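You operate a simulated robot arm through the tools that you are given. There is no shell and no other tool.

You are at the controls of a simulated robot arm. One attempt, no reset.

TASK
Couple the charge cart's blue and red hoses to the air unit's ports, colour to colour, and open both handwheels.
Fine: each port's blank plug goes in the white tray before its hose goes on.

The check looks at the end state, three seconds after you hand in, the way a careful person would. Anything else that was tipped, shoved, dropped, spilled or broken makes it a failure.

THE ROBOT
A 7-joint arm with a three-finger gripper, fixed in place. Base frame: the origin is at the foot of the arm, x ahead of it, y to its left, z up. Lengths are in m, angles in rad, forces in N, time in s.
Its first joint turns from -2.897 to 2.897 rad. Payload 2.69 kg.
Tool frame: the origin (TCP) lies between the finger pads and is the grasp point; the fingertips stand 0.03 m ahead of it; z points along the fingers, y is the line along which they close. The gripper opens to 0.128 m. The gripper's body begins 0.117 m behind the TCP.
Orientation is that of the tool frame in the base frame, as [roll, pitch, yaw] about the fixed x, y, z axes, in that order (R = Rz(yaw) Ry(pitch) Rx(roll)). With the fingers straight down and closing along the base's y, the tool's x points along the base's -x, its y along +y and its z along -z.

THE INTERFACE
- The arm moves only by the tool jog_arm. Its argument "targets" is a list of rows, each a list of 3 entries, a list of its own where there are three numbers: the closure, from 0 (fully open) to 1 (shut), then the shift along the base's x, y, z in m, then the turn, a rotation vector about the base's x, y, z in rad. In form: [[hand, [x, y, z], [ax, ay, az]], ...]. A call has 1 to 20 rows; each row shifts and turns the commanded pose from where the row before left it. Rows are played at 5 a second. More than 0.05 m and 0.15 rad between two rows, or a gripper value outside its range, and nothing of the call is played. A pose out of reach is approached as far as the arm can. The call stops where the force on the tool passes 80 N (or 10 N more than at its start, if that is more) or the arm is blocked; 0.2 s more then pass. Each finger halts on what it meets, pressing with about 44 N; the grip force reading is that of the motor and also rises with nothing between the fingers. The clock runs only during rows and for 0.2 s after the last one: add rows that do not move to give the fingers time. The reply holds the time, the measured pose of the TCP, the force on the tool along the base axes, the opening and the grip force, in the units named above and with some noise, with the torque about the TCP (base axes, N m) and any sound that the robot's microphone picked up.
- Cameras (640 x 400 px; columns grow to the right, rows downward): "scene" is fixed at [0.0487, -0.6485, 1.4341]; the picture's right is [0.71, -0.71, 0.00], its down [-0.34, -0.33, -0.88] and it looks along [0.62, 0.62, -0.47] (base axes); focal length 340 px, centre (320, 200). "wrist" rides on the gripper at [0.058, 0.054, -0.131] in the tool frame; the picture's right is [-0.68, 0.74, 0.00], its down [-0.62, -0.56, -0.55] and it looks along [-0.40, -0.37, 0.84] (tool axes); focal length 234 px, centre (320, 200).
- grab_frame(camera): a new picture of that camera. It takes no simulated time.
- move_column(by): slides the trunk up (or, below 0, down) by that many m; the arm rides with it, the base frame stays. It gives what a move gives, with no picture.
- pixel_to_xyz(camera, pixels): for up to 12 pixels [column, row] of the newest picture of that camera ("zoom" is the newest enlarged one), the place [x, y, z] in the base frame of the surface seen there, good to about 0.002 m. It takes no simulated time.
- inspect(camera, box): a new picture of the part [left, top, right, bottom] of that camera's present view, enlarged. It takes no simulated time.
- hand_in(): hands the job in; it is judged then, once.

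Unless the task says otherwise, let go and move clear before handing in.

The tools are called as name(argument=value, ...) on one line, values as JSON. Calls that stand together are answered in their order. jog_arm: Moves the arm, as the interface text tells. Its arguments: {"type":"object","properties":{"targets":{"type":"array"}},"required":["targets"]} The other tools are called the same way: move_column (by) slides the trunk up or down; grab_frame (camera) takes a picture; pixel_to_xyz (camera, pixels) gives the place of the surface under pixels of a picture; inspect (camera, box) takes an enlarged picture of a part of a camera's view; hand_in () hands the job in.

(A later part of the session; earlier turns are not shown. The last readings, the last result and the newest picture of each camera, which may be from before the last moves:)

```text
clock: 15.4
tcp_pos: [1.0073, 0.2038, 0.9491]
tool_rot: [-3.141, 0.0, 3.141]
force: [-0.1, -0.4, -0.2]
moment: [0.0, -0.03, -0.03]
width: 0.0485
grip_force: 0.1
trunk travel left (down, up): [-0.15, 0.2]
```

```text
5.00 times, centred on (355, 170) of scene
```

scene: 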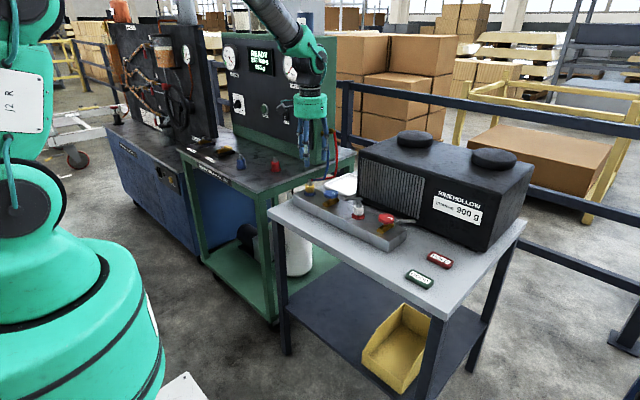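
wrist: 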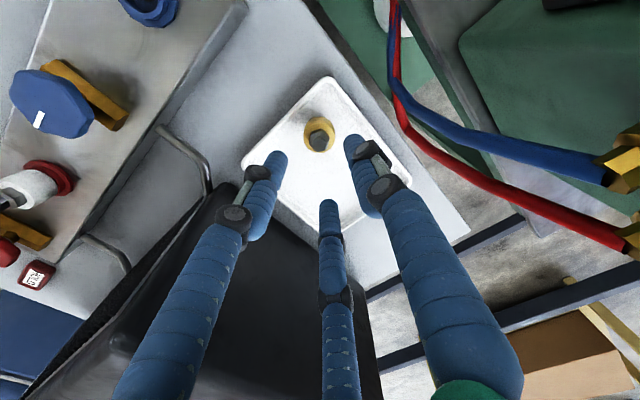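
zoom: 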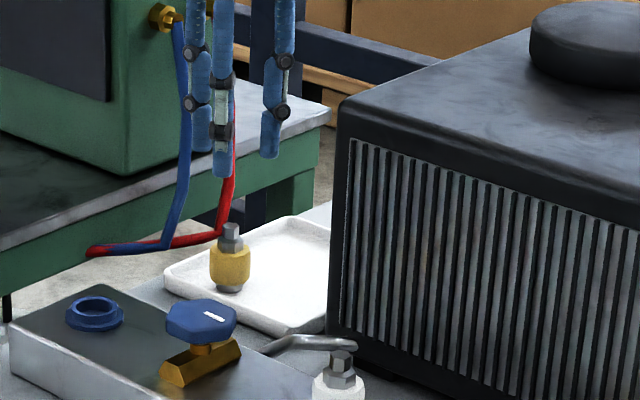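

The yellow plug stands upright in the tray. Now I'll back out in x first, then cross to above the white plug at (0.832,−0.050).

jog_arm(targets=[[0.55, [-0.043, 0, 0.01], [0, 0, 0]], [0.45, [-0.043, 0, 0.01], [0, 0, 0]], [0.45, [-0.044, 0, 0], [0, 0, 0]], [0.45, [-0.044, 0, 0], [0, 0, 0]], [0.45, [0, -0.042, 0], [0, 0, 0]], [0.45, [0, -0.042, 0], [0, 0, 0]], [0.45, [0, -0.042, 0], [0, 0, 0]], [0.45, [0, -0.042, 0], [0, 0, 0]], [0.45, [0, -0.042, 0], [0, 0, 0]], [0.45, [0, -0.043, 0], [0, 0, 0]], [0.45, [0, 0, 0], [0, 0, 0]]])

grab_frame(camera="wrist")

inspect(camera="wrist", box=[280, 95, 360, 175])

```text
clock: 17.8
tcp_pos: [0.8338, -0.0477, 0.9678]
tool_rot: [3.14, 0.0, 3.141]
force: [-0.3, 0.3, 0.4]
moment: [0.07, -0.04, -0.02]
width: 0.0702
grip_force: 0.0
trunk travel left (down, up): [-0.15, 0.2]
```

```text
taken
```

wrist: 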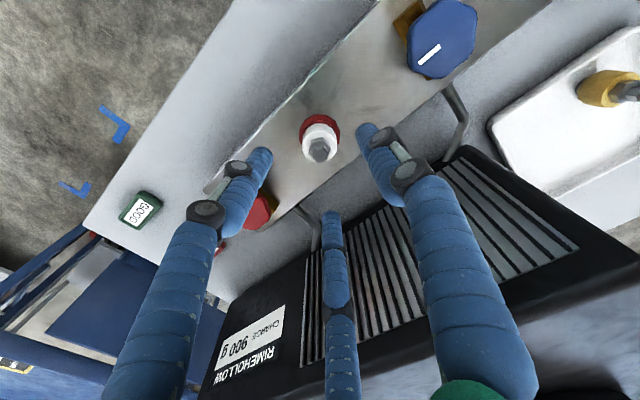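

```text
5.00 times, centred on (320, 135) of wrist
```

zoom: 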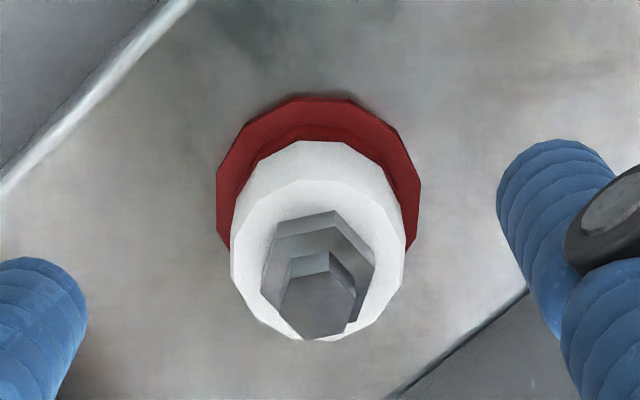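

The white plug is right under the TCP (hex top at (320,156)). I'll check its centre precisely.

pixel_to_xyz(camera="zoom", pixels=[[318, 305], [300, 300], [335, 305], [236, 240], [402, 240], [318, 145], [318, 195], [218, 190], [418, 190], [318, 100]])

```text
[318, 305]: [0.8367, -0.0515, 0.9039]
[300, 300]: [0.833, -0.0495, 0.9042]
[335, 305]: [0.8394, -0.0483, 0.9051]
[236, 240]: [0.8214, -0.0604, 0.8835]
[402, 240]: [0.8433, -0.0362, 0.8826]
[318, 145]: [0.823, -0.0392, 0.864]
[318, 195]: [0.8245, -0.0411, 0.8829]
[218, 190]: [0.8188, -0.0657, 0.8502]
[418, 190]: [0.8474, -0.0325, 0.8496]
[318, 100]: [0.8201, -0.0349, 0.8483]
```

Centre ≈ (0.834,−0.049). I'll descend to TCP z≈0.890 and close on the white plug.

jog_arm(targets=[[0.45, [0, -0.0015, -0.035], [0, 0, 0]], [0.45, [0, 0, -0.027], [0, 0, 0]], [0.45, [0, 0, -0.0155], [0, 0, 0]], [0.45, [0, 0, 0], [0, 0, 0]], [0.6, [0, 0, 0], [0, 0, 0]], [0.8, [0, 0, 0], [0, 0, 0]], [1.0, [0, 0, 0], [0, 0, 0]], [1.0, [0, 0, 0], [0, 0, 0]]])

grab_frame(camera="wrist")

```text
clock: 19.6
tcp_pos: [0.8343, -0.0509, 0.8907]
tool_rot: [3.141, 0.0, -3.141]
force: [1.0, 0.9, -0.3]
moment: [-0.03, -0.06, -0.14]
width: 0.0337
grip_force: 44.1
trunk travel left (down, up): [-0.15, 0.2]
```

```text
taken
```

wrist: 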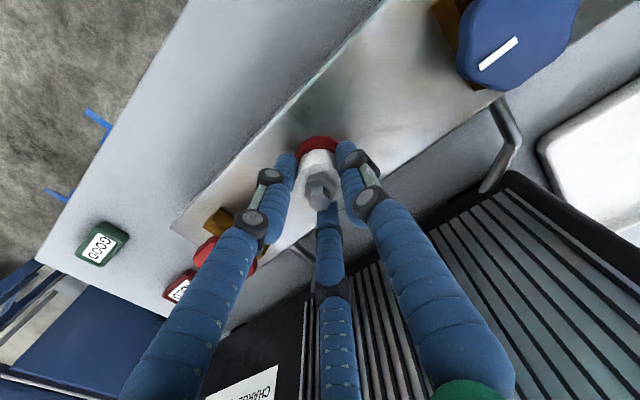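

Gripped at 33.7 mm. I'll pull up gently in small steps, as with the yellow one.

jog_arm(targets=[[1.0, [0, 0, 0.002], [0, 0, 0]], [1.0, [0, 0, 0.002], [0, 0, 0]], [1.0, [0, 0, 0.002], [0, 0, 0]], [1.0, [0, 0, 0.001], [0, 0, 0]], [1.0, [0, 0, 0], [0, 0, 0]]])

```text
clock: 20.8
tcp_pos: [0.8348, -0.0501, 0.8974]
tool_rot: [3.141, 0.0, 3.142]
force: [0.5, -0.7, -1.0]
moment: [-0.03, -0.02, -0.01]
width: 0.0335
grip_force: 44.3
trunk travel left (down, up): [-0.15, 0.2]
```

It released. I'll lift it clear and look at the red port.

jog_arm(targets=[[1.0, [0, 0, 0.01], [0, 0, 0]], [1.0, [0, 0, 0.03], [0, 0, 0]], [1.0, [0, 0, 0.04], [0, 0, 0]], [1.0, [0, 0, 0], [0, 0, 0]]])

grab_frame(camera="wrist")

inspect(camera="wrist", box=[280, 95, 360, 165])

inspect(camera="scene", box=[320, 140, 420, 240])

```text
clock: 21.8
tcp_pos: [0.8323, -0.0506, 0.9793]
tool_rot: [3.141, 0.0, -3.141]
force: [0.0, -1.0, -0.5]
moment: [0.03, -0.06, -0.01]
width: 0.0334
grip_force: 43.8
trunk travel left (down, up): [-0.15, 0.2]
```

```text
taken
```

wrist: 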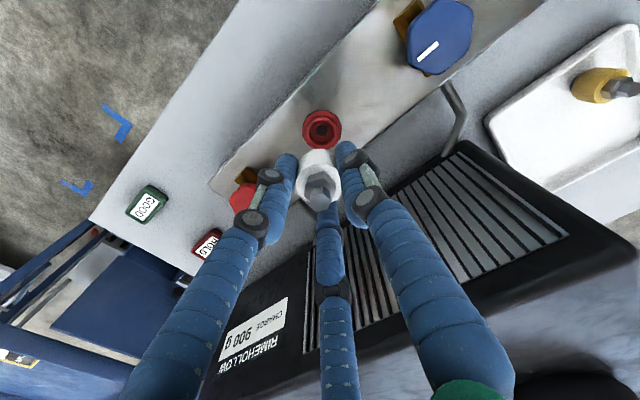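

```text
5.71 times, centred on (320, 130) of wrist
```

zoom: 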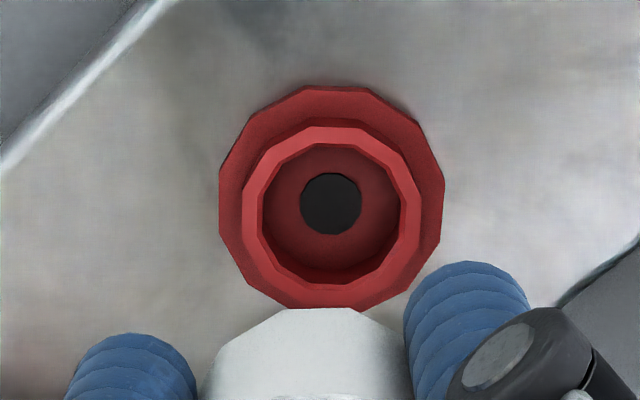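

```text
4.00 times, centred on (370, 190) of scene
```

zoom: 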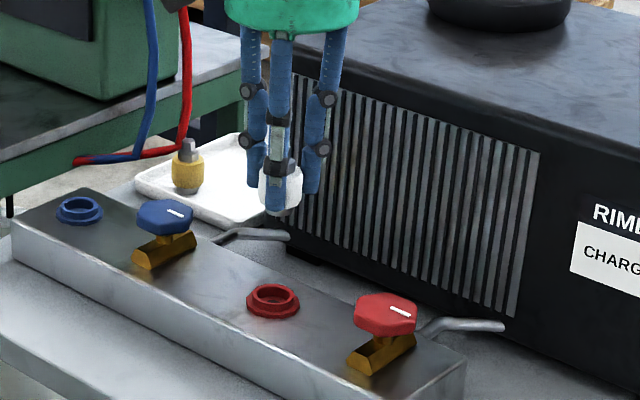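

White plug is in hand and the red port is centred in view at (321,130). I'll carry it to the tray at about (1.03,0.15), diagonal from the yellow plug and clear of the unit's side.

jog_arm(targets=[[1.0, [0, 0.04, 0], [0, 0, 0]], [1.0, [0, 0.04, 0], [0, 0, 0]], [1.0, [0, 0.04, 0], [0, 0, 0]], [1.0, [0, 0.04, 0], [0, 0, 0]], [1.0, [0, 0.04, 0], [0, 0, 0]], [1.0, [0.04, 0, 0], [0, 0, 0]], [1.0, [0.04, 0, 0], [0, 0, 0]], [1.0, [0.04, 0, -0.01], [0, 0, 0]], [1.0, [0.04, 0, -0.015], [0, 0, 0]], [1.0, [0.036, 0, -0.015], [0, 0, 0]], [1.0, [0, 0, 0], [0, 0, 0]]])

grab_frame(camera="wrist")

inspect(camera="scene", box=[310, 110, 410, 210])

```text
clock: 24.2
tcp_pos: [1.032, 0.1473, 0.9361]
tool_rot: [-3.141, -0.002, -3.141]
force: [0.1, -0.5, -2.3]
moment: [0.03, 0.03, 0.02]
width: 0.0332
grip_force: 44.3
trunk travel left (down, up): [-0.15, 0.2]
```

```text
taken
```

wrist: 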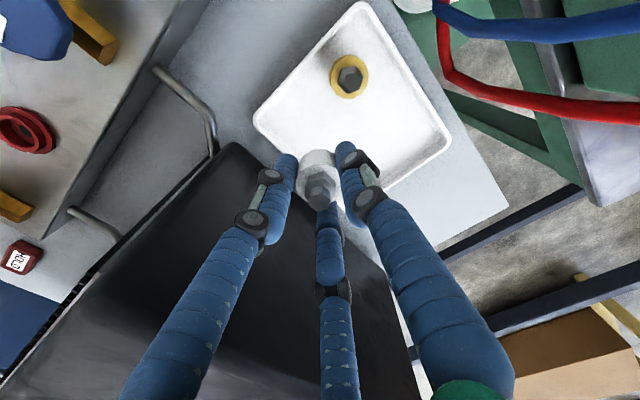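

```text
4.00 times, centred on (360, 160) of scene
```

zoom: 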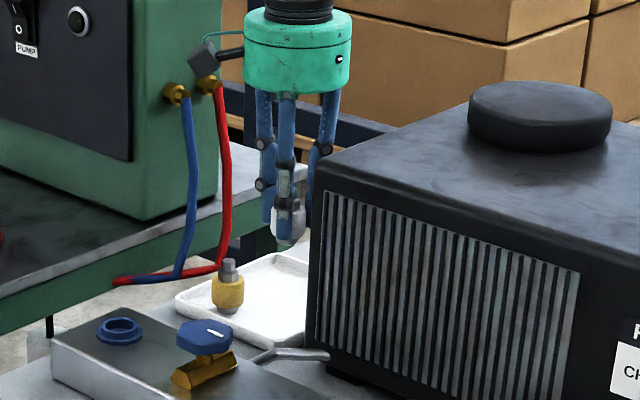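

Reach is fine at (1.032,0.147). I'll lower it toward the tray floor, nudging y to 0.150.

jog_arm(targets=[[1.0, [0, 0.003, -0.03], [0, 0, 0]], [1.0, [0, 0, -0.03], [0, 0, 0]], [1.0, [0, 0, -0.015], [0, 0, 0]], [1.0, [0, 0, -0.006], [0, 0, 0]], [1.0, [0, 0, 0], [0, 0, 0]]])

grab_frame(camera="wrist")

inspect(camera="scene", box=[310, 120, 410, 210])

```text
clock: 25.4
tcp_pos: [1.0309, 0.153, 0.8569]
tool_rot: [-3.14, -0.001, -3.141]
force: [-0.2, 0.1, -0.7]
moment: [0.04, 0.01, -0.01]
width: 0.0333
grip_force: 44.0
trunk travel left (down, up): [-0.15, 0.2]
```

```text
taken
```

wrist: 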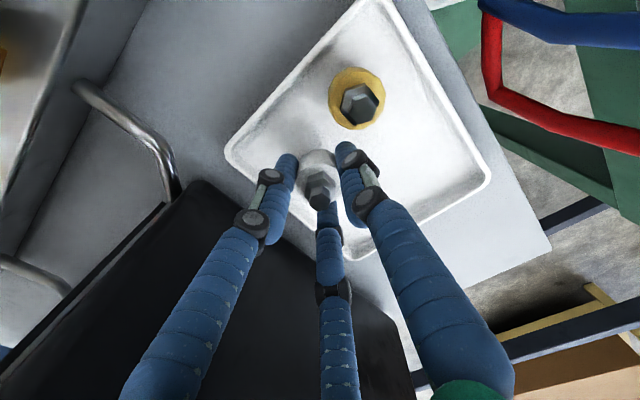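

```text
4.44 times, centred on (360, 165) of scene
```

zoom: 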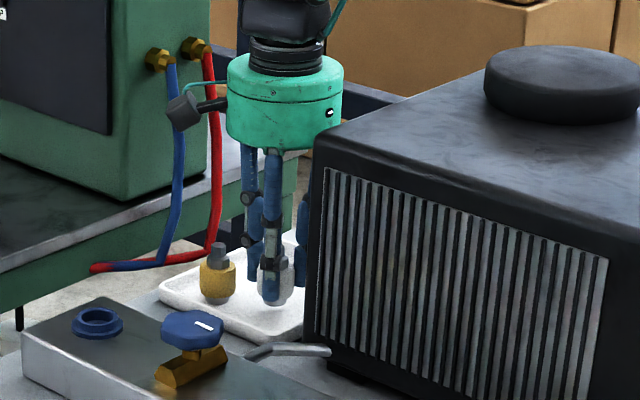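

The white plug is near the floor beside the yellow one with a clear gap. Lowering in small steps to contact.

jog_arm(targets=[[1.0, [0, 0, -0.003], [0, 0, 0]], [1.0, [0, 0, -0.002], [0, 0, 0]], [1.0, [0, 0, -0.002], [0, 0, 0]], [1.0, [0, 0, 0], [0, 0, 0]]])

```text
clock: 26.4
tcp_pos: [1.0306, 0.1528, 0.85]
tool_rot: [-3.139, 0.0, -3.141]
force: [-0.4, 0.5, -0.7]
moment: [0.04, 0.0, 0.01]
width: 0.0333
grip_force: 44.0
trunk travel left (down, up): [-0.15, 0.2]
```

jog_arm(targets=[[1.0, [0, 0, -0.001], [0, 0, 0]], [1.0, [0, 0, -0.001], [0, 0, 0]], [1.0, [0, 0, 0], [0, 0, 0]]])

```text
clock: 27.2
tcp_pos: [1.0303, 0.1525, 0.8485]
tool_rot: [3.141, 0.001, 3.141]
force: [-1.3, -1.4, 3.6]
moment: [-0.05, 0.03, -0.02]
width: 0.0334
grip_force: 44.0
trunk travel left (down, up): [-0.15, 0.2]
```

Contact (3.6 N). I'll open about 5–7 mm per side and rise straight up.

jog_arm(targets=[[0.7, [0, 0, 0.001], [0, 0, 0]], [0.66, [0, 0, 0], [0, 0, 0]], [0.65, [0, 0, 0], [0, 0, 0]], [0.65, [0, 0, 0.01], [0, 0, 0]], [0.65, [0, 0, 0.02], [0, 0, 0]], [0.65, [0, 0, 0.03], [0, 0, 0]], [0.65, [0, 0, 0.04], [0, 0, 0]], [0.65, [0, 0, 0.02], [0, 0, 0]], [0.65, [0, 0, 0], [0, 0, 0]]])

grab_frame(camera="wrist")

inspect(camera="scene", box=[310, 120, 410, 210])

```text
clock: 29.2
tcp_pos: [1.0276, 0.1512, 0.967]
tool_rot: [-3.141, 0.001, 3.141]
force: [-1.0, 0.2, 0.1]
moment: [0.01, -0.03, 0.0]
width: 0.0446
grip_force: 0.1
trunk travel left (down, up): [-0.15, 0.2]
```

```text
taken
```

wrist: 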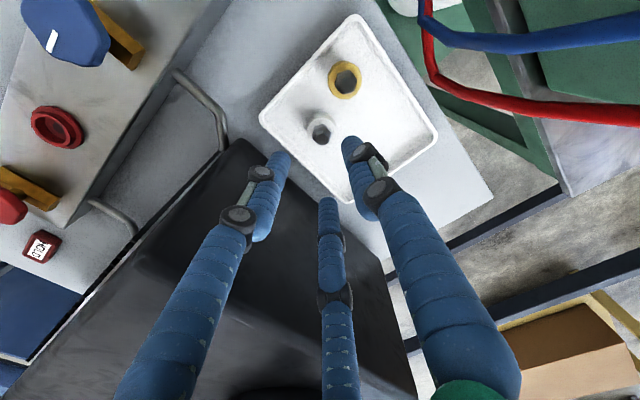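

```text
4.44 times, centred on (360, 165) of scene
```

zoom: 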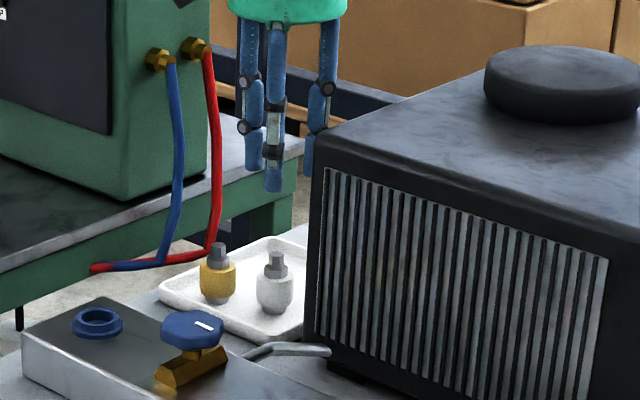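

Both plugs stand upright in the tray. Now I'll back out and travel to above the blue hose end at (0.769,0.547).

jog_arm(targets=[[0.55, [-0.045, 0, 0.01], [0, 0, 0]], [0.45, [-0.045, 0, 0.01], [0, 0, 0]], [0.45, [-0.045, 0, 0.01], [0, 0, 0]], [0.45, [-0.045, 0, 0.01], [0, 0, 0]], [0.45, [-0.009, 0.044, 0], [0, 0, 0]], [0.45, [-0.009, 0.044, 0], [0, 0, 0]], [0.45, [-0.009, 0.044, 0], [0, 0, 0]], [0.45, [-0.009, 0.044, 0], [0, 0, 0]], [0.45, [-0.009, 0.044, 0], [0, 0, 0]], [0.45, [-0.009, 0.044, 0], [0, 0, 0]], [0.45, [-0.009, 0.044, 0], [0, 0, 0]], [0.45, [-0.009, 0.044, 0], [0, 0, 0]], [0.45, [-0.007, 0.043, 0], [0, 0, 0]], [0.45, [0, 0, 0], [0, 0, 0]]])

grab_frame(camera="wrist")

grab_frame(camera="scene")

inspect(camera="wrist", box=[280, 90, 370, 170])

```text
clock: 32.2
tcp_pos: [0.7726, 0.5468, 1.0076]
tool_rot: [3.141, -0.001, 3.141]
force: [0.3, -0.2, -0.6]
moment: [-0.07, 0.01, 0.02]
width: 0.0706
grip_force: 0.1
trunk travel left (down, up): [-0.15, 0.2]
```

```text
taken
```

wrist: 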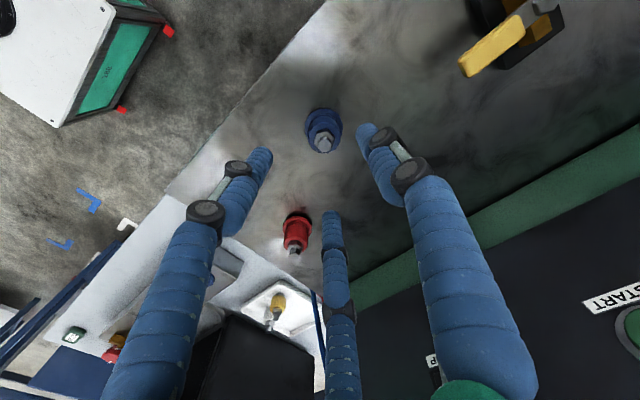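

```text
taken
```

scene: 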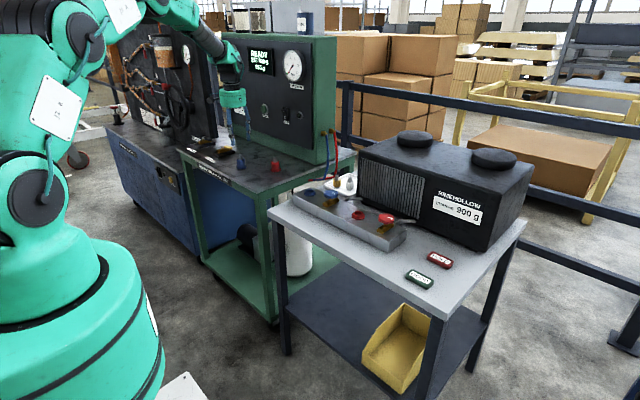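

```text
5.00 times, centred on (325, 130) of wrist
```

zoom: 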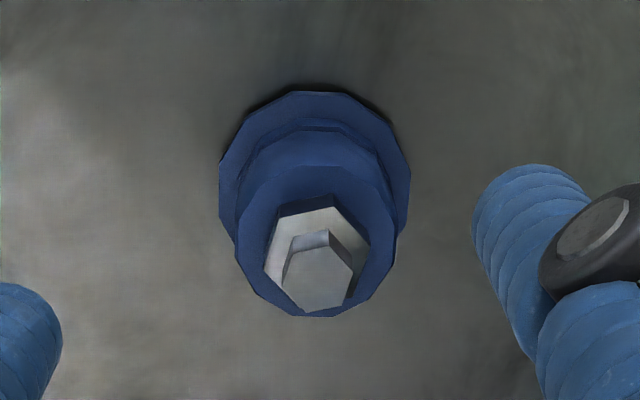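

The blue hose end is almost under the TCP; I'll measure its centre and heights.

pixel_to_xyz(camera="zoom", pixels=[[318, 280], [300, 275], [335, 285], [240, 235], [392, 235], [315, 170], [315, 120], [222, 180], [408, 180], [315, 95], [318, 310], [280, 250]])

inspect(camera="scene", box=[210, 120, 310, 190])

```text
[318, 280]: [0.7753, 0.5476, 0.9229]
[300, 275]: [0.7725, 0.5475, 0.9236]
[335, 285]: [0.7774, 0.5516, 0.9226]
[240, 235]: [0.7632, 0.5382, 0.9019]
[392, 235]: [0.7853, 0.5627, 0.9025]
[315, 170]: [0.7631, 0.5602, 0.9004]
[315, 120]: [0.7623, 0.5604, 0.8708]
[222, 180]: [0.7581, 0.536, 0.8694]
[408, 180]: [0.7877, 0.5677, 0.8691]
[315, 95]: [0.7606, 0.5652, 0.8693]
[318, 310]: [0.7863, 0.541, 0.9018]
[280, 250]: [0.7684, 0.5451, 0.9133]
```

```text
5.71 times, centred on (260, 155) of scene
```

zoom: 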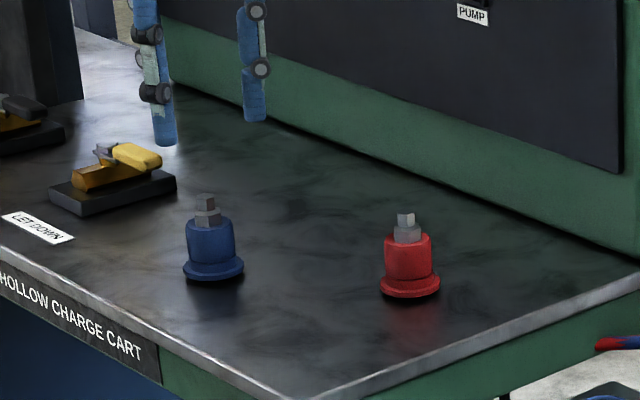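

Blue hose end centre ≈ (0.775,0.5505), flange top z≈0.870, body to 0.903. I'll centre and descend to TCP z≈0.905 with fingers at 70 mm, then close.

jog_arm(targets=[[0.45, [0.0025, 0.0037, -0.03], [0, 0, 0]], [0.45, [0, 0, -0.03], [0, 0, 0]], [0.45, [0, 0, -0.03], [0, 0, 0]], [0.45, [0, 0, -0.0125], [0, 0, 0]], [0.45, [0, 0, 0], [0, 0, 0]]])

grab_frame(camera="wrist")

inspect(camera="scene", box=[210, 110, 290, 190])

```text
clock: 33.4
tcp_pos: [0.7747, 0.5493, 0.9038]
tool_rot: [3.141, -0.001, 3.141]
force: [0.5, -1.2, -0.7]
moment: [0.0, 0.04, -0.01]
width: 0.0705
grip_force: 0.1
trunk travel left (down, up): [-0.15, 0.2]
```

```text
taken
```

wrist: 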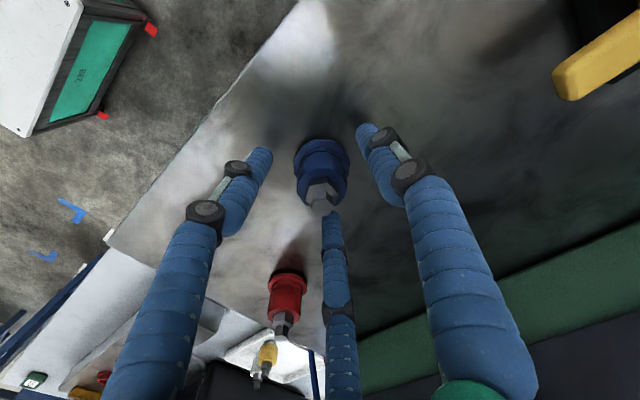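

```text
5.00 times, centred on (250, 150) of scene
```

zoom: 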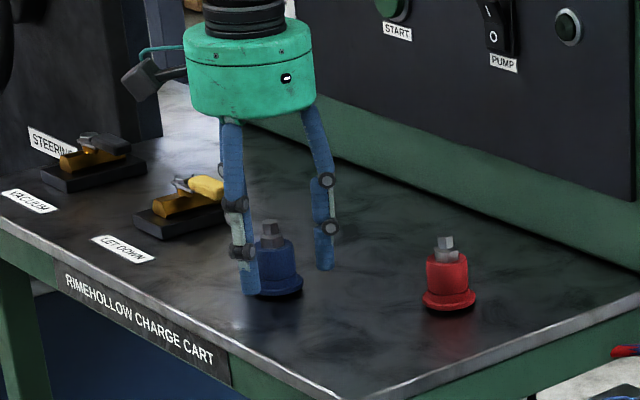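

Centred with no contact. Closing on the blue hose end.

jog_arm(targets=[[0.6, [0, 0, 0], [0, 0, 0]], [0.8, [0, 0, 0], [0, 0, 0]], [1.0, [0, 0, 0], [0, 0, 0]], [1.0, [0, 0, 0], [0, 0, 0]]])

inspect(camera="wrist", box=[260, 110, 400, 230])

```text
clock: 34.4
tcp_pos: [0.773, 0.5499, 0.9052]
tool_rot: [-3.141, 0.0, -3.141]
force: [3.1, 0.0, 3.0]
moment: [0.07, -0.06, -0.17]
width: 0.0335
grip_force: 43.6
trunk travel left (down, up): [-0.15, 0.2]
```

```text
3.33 times, centred on (330, 170) of wrist
```

zoom: 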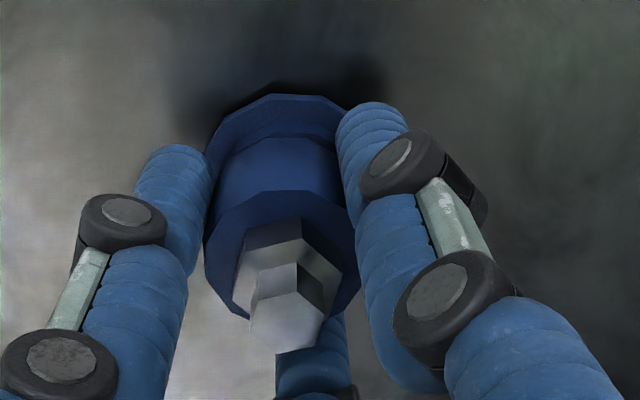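

Gripped at 33.5 mm. Lifting gently to see whether it comes free and whether a hose drags on it.

jog_arm(targets=[[1.0, [0, 0, 0.002], [0, 0, 0]], [1.0, [0, 0, 0.003], [0, 0, 0]], [1.0, [0, 0, 0.005], [0, 0, 0]], [1.0, [0, 0, 0.01], [0, 0, 0]], [1.0, [0, 0, 0], [0, 0, 0]]])

grab_frame(camera="scene")

inspect(camera="scene", box=[210, 110, 290, 190])

grab_frame(camera="wrist")

```text
clock: 35.6
tcp_pos: [0.7733, 0.5496, 0.9264]
tool_rot: [3.141, -0.001, 3.141]
force: [0.2, -0.4, -0.9]
moment: [0.0, -0.02, -0.01]
width: 0.0336
grip_force: 43.9
trunk travel left (down, up): [-0.15, 0.2]
```

```text
taken
```

scene: 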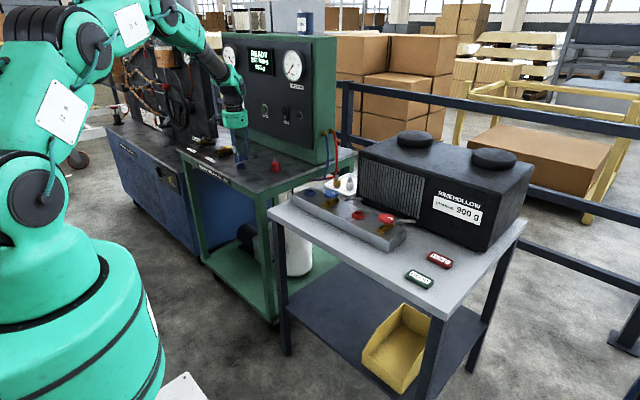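

```text
5.00 times, centred on (250, 150) of scene
```

zoom: 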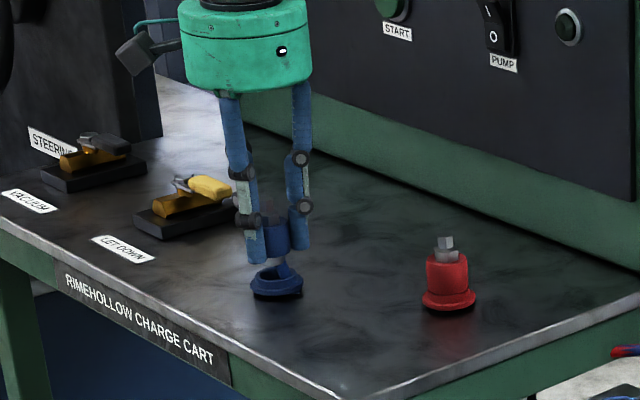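

```text
taken
```

wrist: 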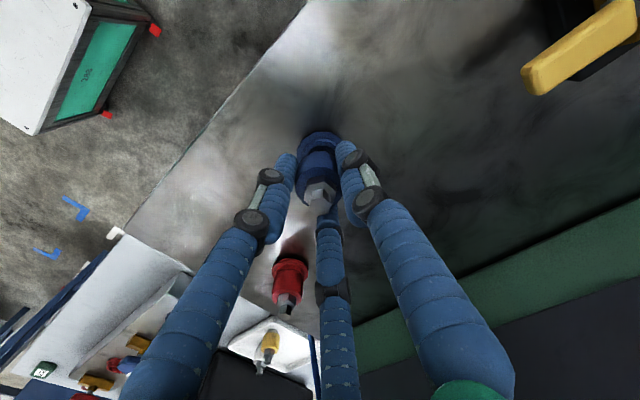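

The hose end lifted out of a parking socket on the deck, and something bluish links body and socket at zoom (285,268). I'll look closer.

inspect(camera="scene", box=[225, 140, 265, 175])

inspect(camera="scene", box=[280, 120, 370, 200])

```text
11.43 times, centred on (245, 158) of scene
```

zoom: 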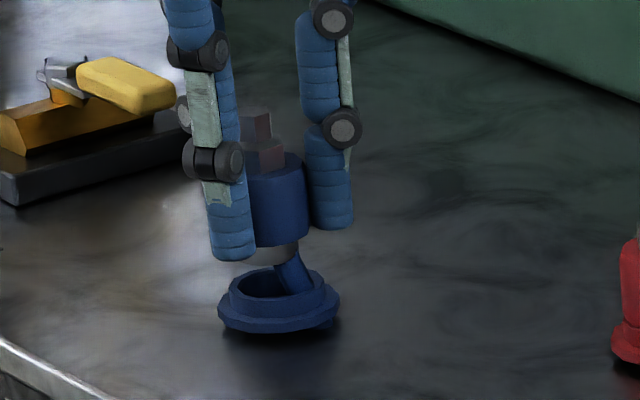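

```text
5.00 times, centred on (325, 160) of scene
```

zoom: 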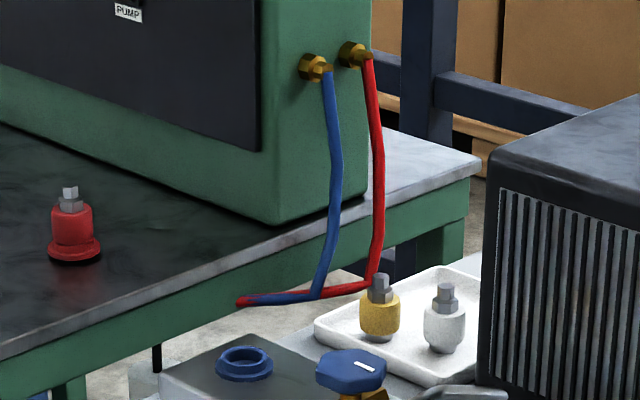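

It has a grey spigot like the plugs, with the hose following from below. I'll lift to travel height and check drag and hose shape.

jog_arm(targets=[[1.0, [0, 0, 0.02], [0, 0, 0]], [1.0, [0, 0, 0.03], [0, 0, 0]], [1.0, [0, 0, 0.03], [0, 0, 0]], [1.0, [0, 0, 0], [0, 0, 0]]])

inspect(camera="scene", box=[200, 90, 320, 190])

grab_frame(camera="wrist")

inspect(camera="scene", box=[280, 120, 370, 200])

```text
clock: 36.6
tcp_pos: [0.773, 0.5487, 1.0066]
tool_rot: [3.141, -0.001, -3.141]
force: [-0.1, -0.2, -1.7]
moment: [0.04, 0.0, -0.01]
width: 0.0332
grip_force: 44.4
trunk travel left (down, up): [-0.15, 0.2]
```

```text
4.00 times, centred on (260, 140) of scene
```

zoom: 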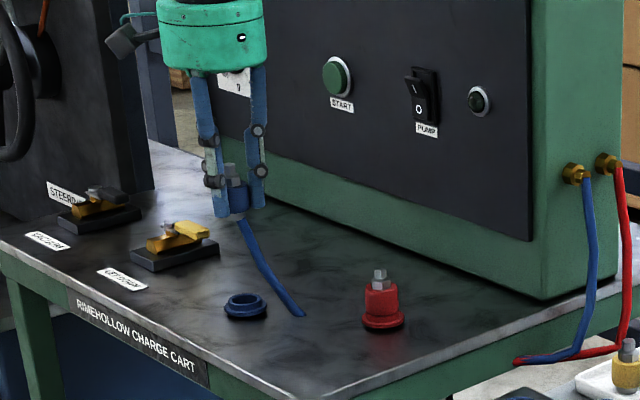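

```text
taken
```

wrist: 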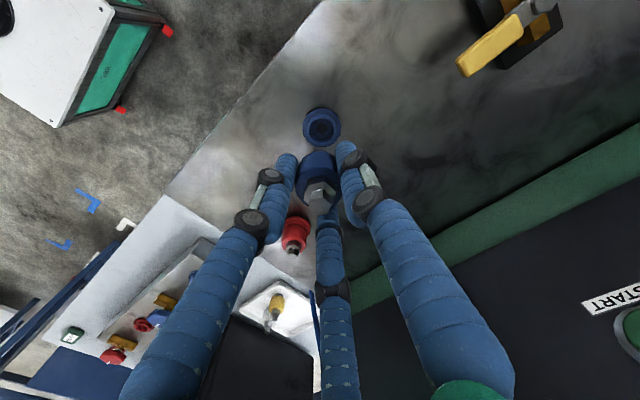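

```text
5.00 times, centred on (325, 160) of scene
```

zoom: 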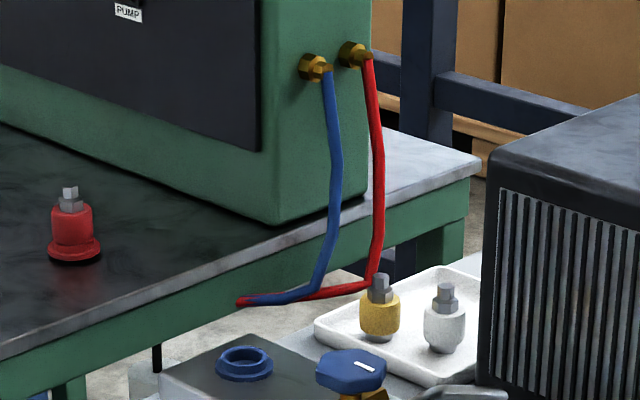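

The drawn hose passes freely (no drag, −1.7 N). I'll carry the blue hose end at this height to above the blue port at (0.8337,0.1857).

jog_arm(targets=[[1.0, [0.0067, -0.0403, 0], [0, 0, 0]], [1.0, [0.0067, -0.0403, 0], [0, 0, 0]], [1.0, [0.0067, -0.0403, 0], [0, 0, 0]], [1.0, [0.0067, -0.0403, 0], [0, 0, 0]], [1.0, [0.0067, -0.0403, 0], [0, 0, 0]], [1.0, [0.0067, -0.0403, 0], [0, 0, 0]], [1.0, [0.0067, -0.0403, 0], [0, 0, 0]], [1.0, [0.0067, -0.0403, 0], [0, 0, 0]], [1.0, [0.0067, -0.0403, 0], [0, 0, 0]], [1.0, [0, 0, -0.025], [0, 0, 0]], [1.0, [0, 0, -0.02], [0, 0, 0]], [1.0, [0, 0, 0], [0, 0, 0]]])

grab_frame(camera="wrist")

inspect(camera="scene", box=[270, 130, 370, 220])

```text
clock: 39.2
tcp_pos: [0.8333, 0.1865, 0.9605]
tool_rot: [-3.141, 0.001, -3.141]
force: [0.2, -0.2, -1.4]
moment: [-0.04, 0.05, -0.01]
width: 0.0333
grip_force: 44.2
trunk travel left (down, up): [-0.15, 0.2]
```

```text
taken
```

wrist: 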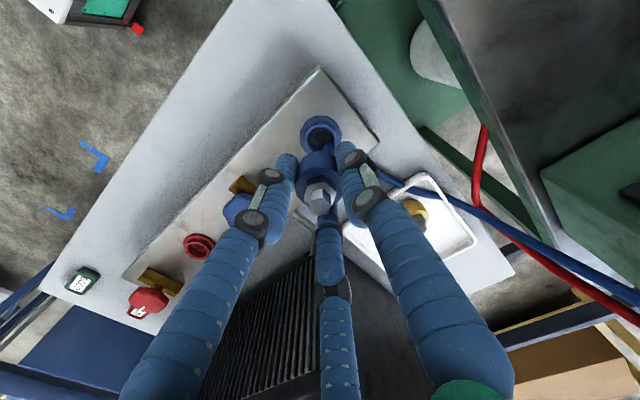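

```text
4.44 times, centred on (320, 175) of scene
```

zoom: 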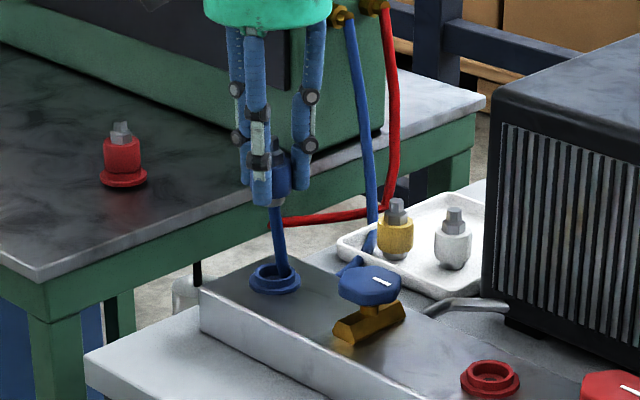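

Holding above the blue port. I'll use the same wrist crop as I used for the yellow plug to compare the in-hand offset.

inspect(camera="wrist", box=[260, 120, 380, 220])

pixel_to_xyz(camera="zoom", pixels=[[320, 335], [325, 180], [325, 120], [250, 70], [390, 70], [320, 30], [235, 200], [420, 200], [270, 270], [370, 270]])

```text
4.00 times, centred on (320, 170) of wrist
```

zoom: 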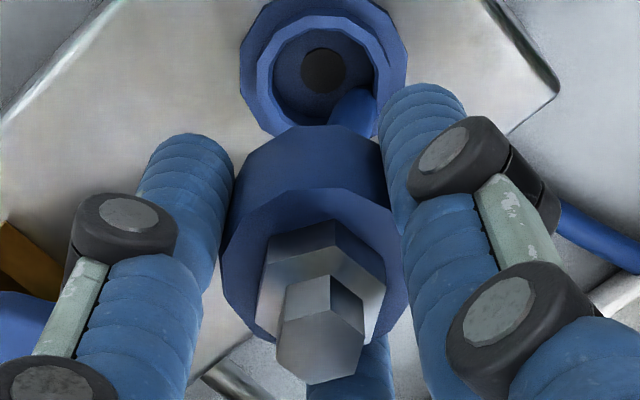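

```text
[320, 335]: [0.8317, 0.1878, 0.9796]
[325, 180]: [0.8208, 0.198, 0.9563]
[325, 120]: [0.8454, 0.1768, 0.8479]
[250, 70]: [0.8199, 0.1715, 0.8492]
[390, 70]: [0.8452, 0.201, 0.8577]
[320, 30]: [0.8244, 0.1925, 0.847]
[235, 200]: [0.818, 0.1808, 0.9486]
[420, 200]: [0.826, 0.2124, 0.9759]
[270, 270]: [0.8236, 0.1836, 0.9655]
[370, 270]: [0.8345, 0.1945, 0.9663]
```

In-hand offset matches the yellow plug's within half a millimetre, so aligning the TCP to the same xy should seat it. I'll lower to just above the collar and check.

jog_arm(targets=[[1.0, [0, -0.0005, -0.02], [0, 0, 0]], [1.0, [0, 0, -0.02], [0, 0, 0]], [1.0, [0, 0, -0.014], [0, 0, 0]], [1.0, [0, 0, 0], [0, 0, 0]]])

inspect(camera="wrist", box=[260, 120, 380, 220])

inspect(camera="scene", box=[290, 170, 340, 205])

```text
clock: 40.2
tcp_pos: [0.835, 0.1887, 0.9064]
tool_rot: [3.141, 0.0, 3.141]
force: [0.2, -0.2, -1.4]
moment: [-0.01, -0.01, 0.01]
width: 0.0332
grip_force: 43.7
trunk travel left (down, up): [-0.15, 0.2]
```

```text
4.00 times, centred on (320, 170) of wrist
```

zoom: 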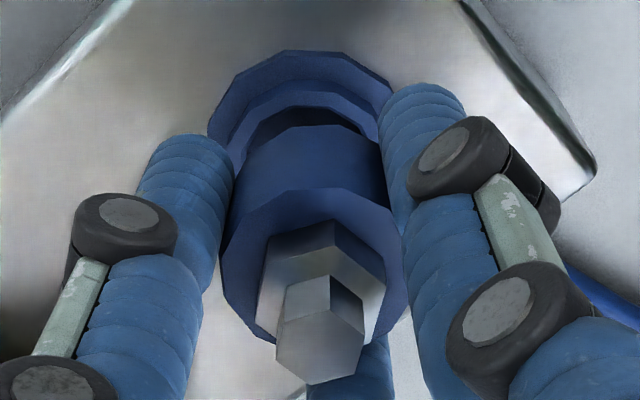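

```text
11.43 times, centred on (315, 188) of scene
```

zoom: 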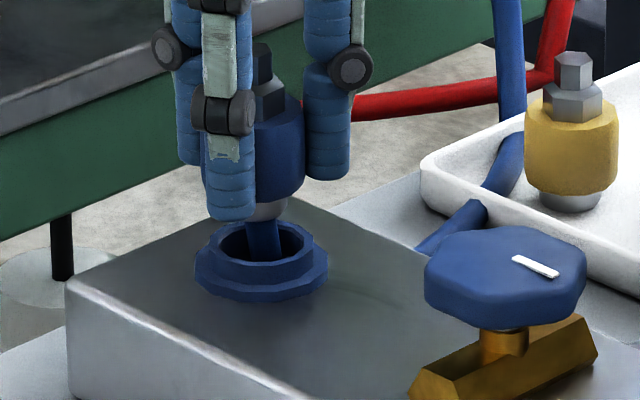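

Scene zoom shows the body right edge at 304 against collar centre 261, so the hose end sits ~2 mm to +y of the port, matching tcp y=0.1887. I'll correct y by −0.0025 and recheck.

jog_arm(targets=[[1.0, [0.0005, -0.0025, 0], [0, 0, 0]], [1.0, [0, 0, 0], [0, 0, 0]], [1.0, [0, 0, 0], [0, 0, 0]]])

inspect(camera="scene", box=[290, 170, 340, 205])

inspect(camera="wrist", box=[260, 120, 380, 220])

```text
clock: 41.0
tcp_pos: [0.8341, 0.1854, 0.908]
tool_rot: [3.141, 0.0, -3.141]
force: [-0.5, -0.1, -1.6]
moment: [0.0, 0.0, 0.0]
width: 0.0331
grip_force: 44.2
trunk travel left (down, up): [-0.15, 0.2]
```

```text
11.43 times, centred on (315, 188) of scene
```

zoom: 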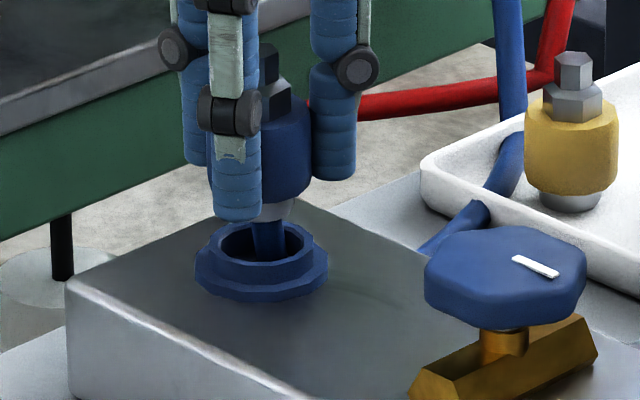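

```text
4.00 times, centred on (320, 170) of wrist
```

zoom: 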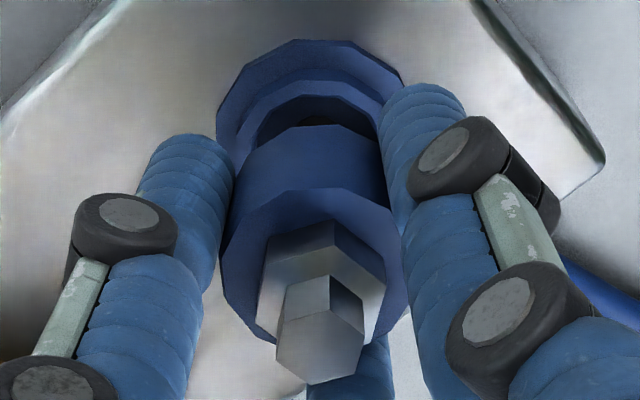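

Aligned now: body centre ≈260 vs collar centre 261 in scene, and both ≈309 in wrist. I'll insert with small downward steps.

jog_arm(targets=[[1.0, [0, 0, -0.004], [0, 0, 0]], [1.0, [0, 0, -0.003], [0, 0, 0]], [1.0, [0, 0, -0.002], [0, 0, 0]], [1.0, [0, 0, -0.002], [0, 0, 0]], [1.0, [0, 0, 0], [0, 0, 0]]])

inspect(camera="scene", box=[290, 170, 340, 205])

```text
clock: 42.2
tcp_pos: [0.8345, 0.1854, 0.8962]
tool_rot: [-3.141, -0.001, 3.141]
force: [0.6, 1.1, -1.4]
moment: [-0.01, 0.0, 0.03]
width: 0.033
grip_force: 44.3
trunk travel left (down, up): [-0.15, 0.2]
```

```text
11.43 times, centred on (315, 188) of scene
```

zoom: 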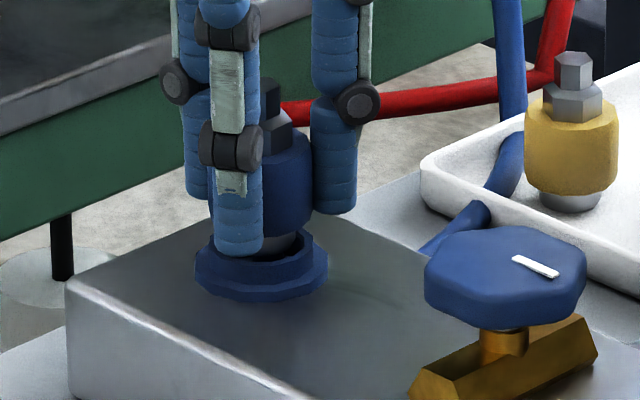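

The spigot is entering freely (no force). I'll continue down to seat and listen for a click.

jog_arm(targets=[[1.0, [0, 0, -0.002], [0, 0, 0]], [1.0, [0, 0, -0.002], [0, 0, 0]], [1.0, [0, 0, -0.002], [0, 0, 0]], [1.0, [0, 0, -0.001], [0, 0, 0]], [1.0, [0, 0, 0], [0, 0, 0]]])

inspect(camera="scene", box=[290, 170, 340, 205])

```text
clock: 43.4
tcp_pos: [0.8358, 0.1851, 0.8872]
tool_rot: [3.142, 0.0, 3.141]
force: [-0.9, 0.5, -1.1]
moment: [0.02, 0.0, -0.01]
width: 0.0331
grip_force: 43.8
trunk travel left (down, up): [-0.15, 0.2]
```

```text
11.43 times, centred on (315, 188) of scene
```

zoom: 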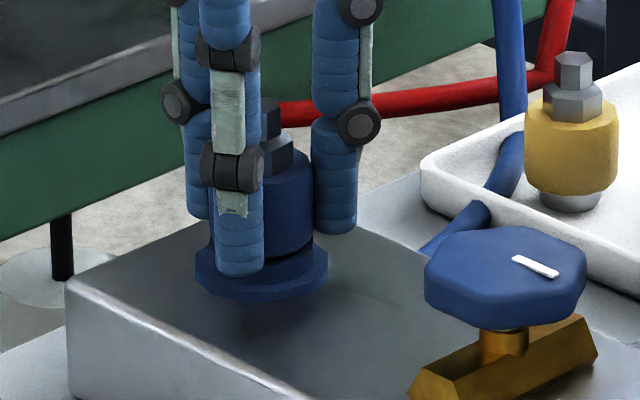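

Still no seating force at z=0.887. I'll press down a few more millimetres in 1 mm steps.

jog_arm(targets=[[1.0, [0, 0, -0.001], [0, 0, 0]], [1.0, [0, 0, -0.001], [0, 0, 0]], [1.0, [0, 0, -0.001], [0, 0, 0]], [1.0, [0, 0, 0], [0, 0, 0]]])

inspect(camera="wrist", box=[260, 120, 380, 220])

```text
clock: 44.4
tcp_pos: [0.8344, 0.1858, 0.8881]
tool_rot: [3.141, 0.002, 3.141]
force: [-0.2, -7.4, 7.7]
moment: [-0.25, -0.05, -0.14]
width: 0.0331
grip_force: 43.4
trunk travel left (down, up): [-0.15, 0.2]
```

```text
4.00 times, centred on (320, 170) of wrist
```

zoom: 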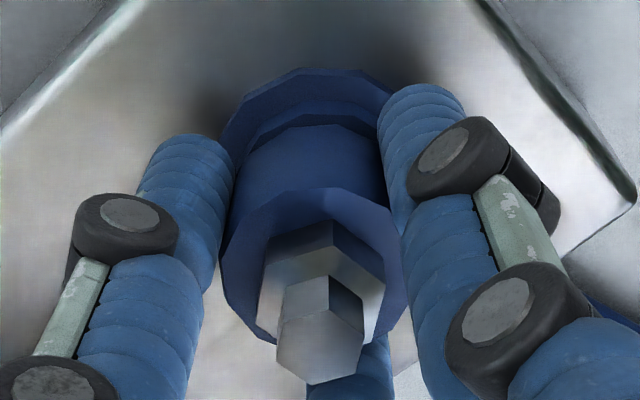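

Contact: +7.7 N up. The plugs had a detent, so I'll press a bit harder and look for a click or further travel.

jog_arm(targets=[[1.0, [0, 0, -0.001], [0, 0, 0]], [1.0, [0, 0, -0.001], [0, 0, 0]], [1.0, [0, 0, -0.001], [0, 0, 0]], [1.0, [0, 0, 0], [0, 0, 0]]])

inspect(camera="scene", box=[290, 170, 340, 205])

```text
clock: 45.4
tcp_pos: [0.8345, 0.1848, 0.8849]
tool_rot: [3.139, 0.002, 3.141]
force: [4.9, -3.3, 19.2]
moment: [-0.13, 0.03, -0.18]
width: 0.0328
grip_force: 44.1
trunk travel left (down, up): [-0.15, 0.2]
```

```text
11.43 times, centred on (315, 188) of scene
```

zoom: 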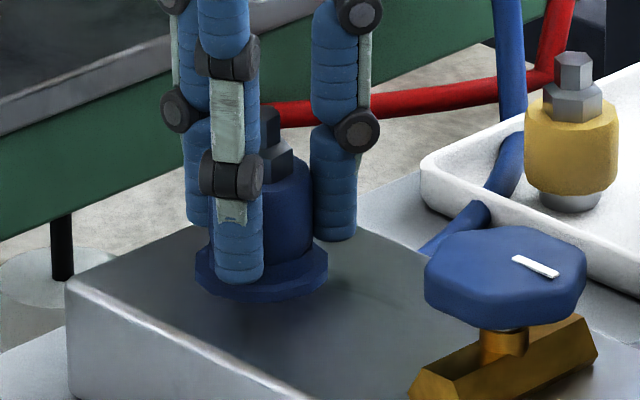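

19 N at z=0.885 with no click heard. I'll check the hose end's actual height against the parked geometry.

grab_frame(camera="wrist")

inspect(camera="wrist", box=[260, 120, 380, 220])

pixel_to_xyz(camera="zoom", pixels=[[320, 345], [300, 350], [340, 345], [310, 210], [310, 200], [300, 100], [300, 75], [310, 160], [240, 130], [310, 120], [310, 112]])

```text
taken
```

wrist: 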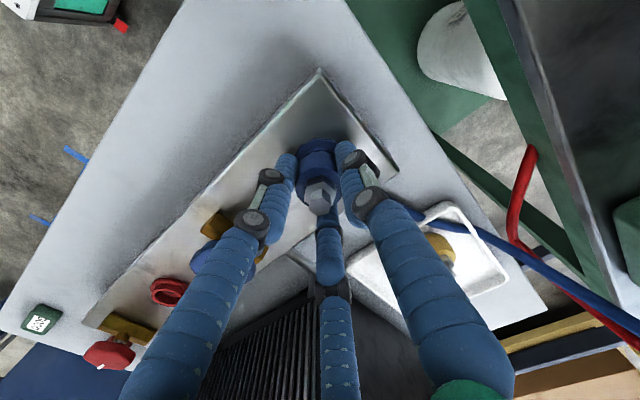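

```text
4.00 times, centred on (320, 170) of wrist
```

zoom: 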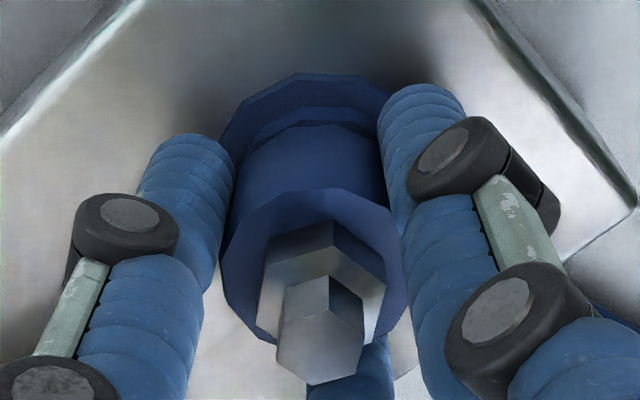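

```text
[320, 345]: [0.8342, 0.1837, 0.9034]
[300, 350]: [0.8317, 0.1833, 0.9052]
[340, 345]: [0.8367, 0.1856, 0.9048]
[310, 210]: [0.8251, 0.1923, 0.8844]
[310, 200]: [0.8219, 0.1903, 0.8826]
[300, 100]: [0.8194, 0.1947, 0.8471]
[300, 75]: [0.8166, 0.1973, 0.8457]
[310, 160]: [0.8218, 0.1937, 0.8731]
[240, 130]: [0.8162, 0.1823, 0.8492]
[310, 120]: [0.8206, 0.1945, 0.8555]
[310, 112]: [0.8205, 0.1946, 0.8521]
```

Hex top is now at z≈0.9045, exactly where the plug's was when seated. I'll relieve the push and pull very lightly to see whether a detent now holds it.

jog_arm(targets=[[1.0, [0, 0, 0.001], [0, 0, 0]], [1.0, [0, 0, 0.001], [0, 0, 0]], [1.0, [0, 0, 0.001], [0, 0, 0]], [1.0, [0, 0, 0.001], [0, 0, 0]], [1.0, [0, 0, 0], [0, 0, 0]]])

```text
clock: 46.6
tcp_pos: [0.8338, 0.1855, 0.8854]
tool_rot: [-3.141, -0.003, 3.14]
force: [9.7, 2.2, 0.8]
moment: [0.05, -0.52, -0.18]
width: 0.033
grip_force: 44.3
trunk travel left (down, up): [-0.15, 0.2]
```

jog_arm(targets=[[1.0, [0, 0, 0.001], [0, 0, 0]], [1.0, [0, 0, 0.001], [0, 0, 0]], [1.0, [0, 0, 0], [0, 0, 0]]])

inspect(camera="wrist", box=[260, 120, 380, 220])

pixel_to_xyz(camera="zoom", pixels=[[320, 345], [300, 350], [340, 345], [320, 335]])

```text
clock: 47.4
tcp_pos: [0.833, 0.1859, 0.8877]
tool_rot: [-3.14, -0.003, -3.141]
force: [1.5, 6.6, -8.9]
moment: [0.2, 0.14, -0.16]
width: 0.033
grip_force: 43.8
trunk travel left (down, up): [-0.15, 0.2]
```

```text
4.00 times, centred on (320, 170) of wrist
```

zoom: 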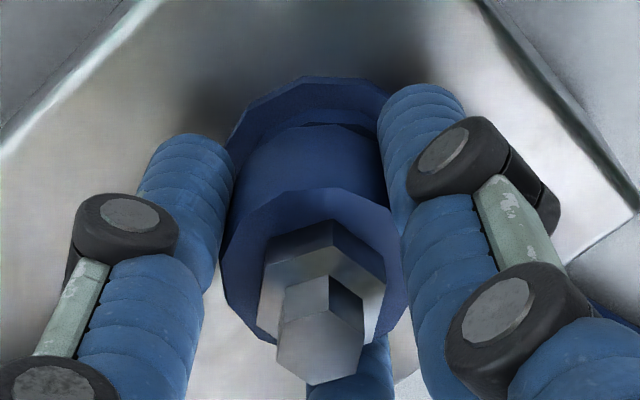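

```text
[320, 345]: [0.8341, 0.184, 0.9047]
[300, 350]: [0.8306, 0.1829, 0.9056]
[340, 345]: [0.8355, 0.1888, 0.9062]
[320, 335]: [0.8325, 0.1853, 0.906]
```

It now resists a −8.9 N pull, so the detent holds it: coupled. I'll press it back down once to be sure it's fully home, unload, then release.

jog_arm(targets=[[1.0, [0, 0, -0.002], [0, 0, 0]], [1.0, [0, 0, -0.002], [0, 0, 0]], [1.0, [0, 0, -0.002], [0, 0, 0]], [1.0, [0, 0, -0.001], [0, 0, 0]], [1.0, [0, 0, 0], [0, 0, 0]]])

```text
clock: 48.6
tcp_pos: [0.8335, 0.1846, 0.8863]
tool_rot: [3.142, 0.003, -3.141]
force: [-16.9, 3.6, 36.4]
moment: [-0.27, 1.15, -0.35]
width: 0.033
grip_force: 43.7
trunk travel left (down, up): [-0.15, 0.2]
```

Firmly seated (36 N). Unloading and opening the fingers, then rising clear.

jog_arm(targets=[[1.0, [0, 0, 0.002], [0, 0, 0]], [1.0, [0, 0, 0.0015], [0, 0, 0]], [1.0, [0, 0, 0], [0, 0, 0]]])

```text
clock: 49.4
tcp_pos: [0.8349, 0.1847, 0.8853]
tool_rot: [-3.14, 0.002, -3.141]
force: [-0.3, 4.2, 17.8]
moment: [-0.05, -0.09, -0.24]
width: 0.0333
grip_force: 44.0
trunk travel left (down, up): [-0.15, 0.2]
```

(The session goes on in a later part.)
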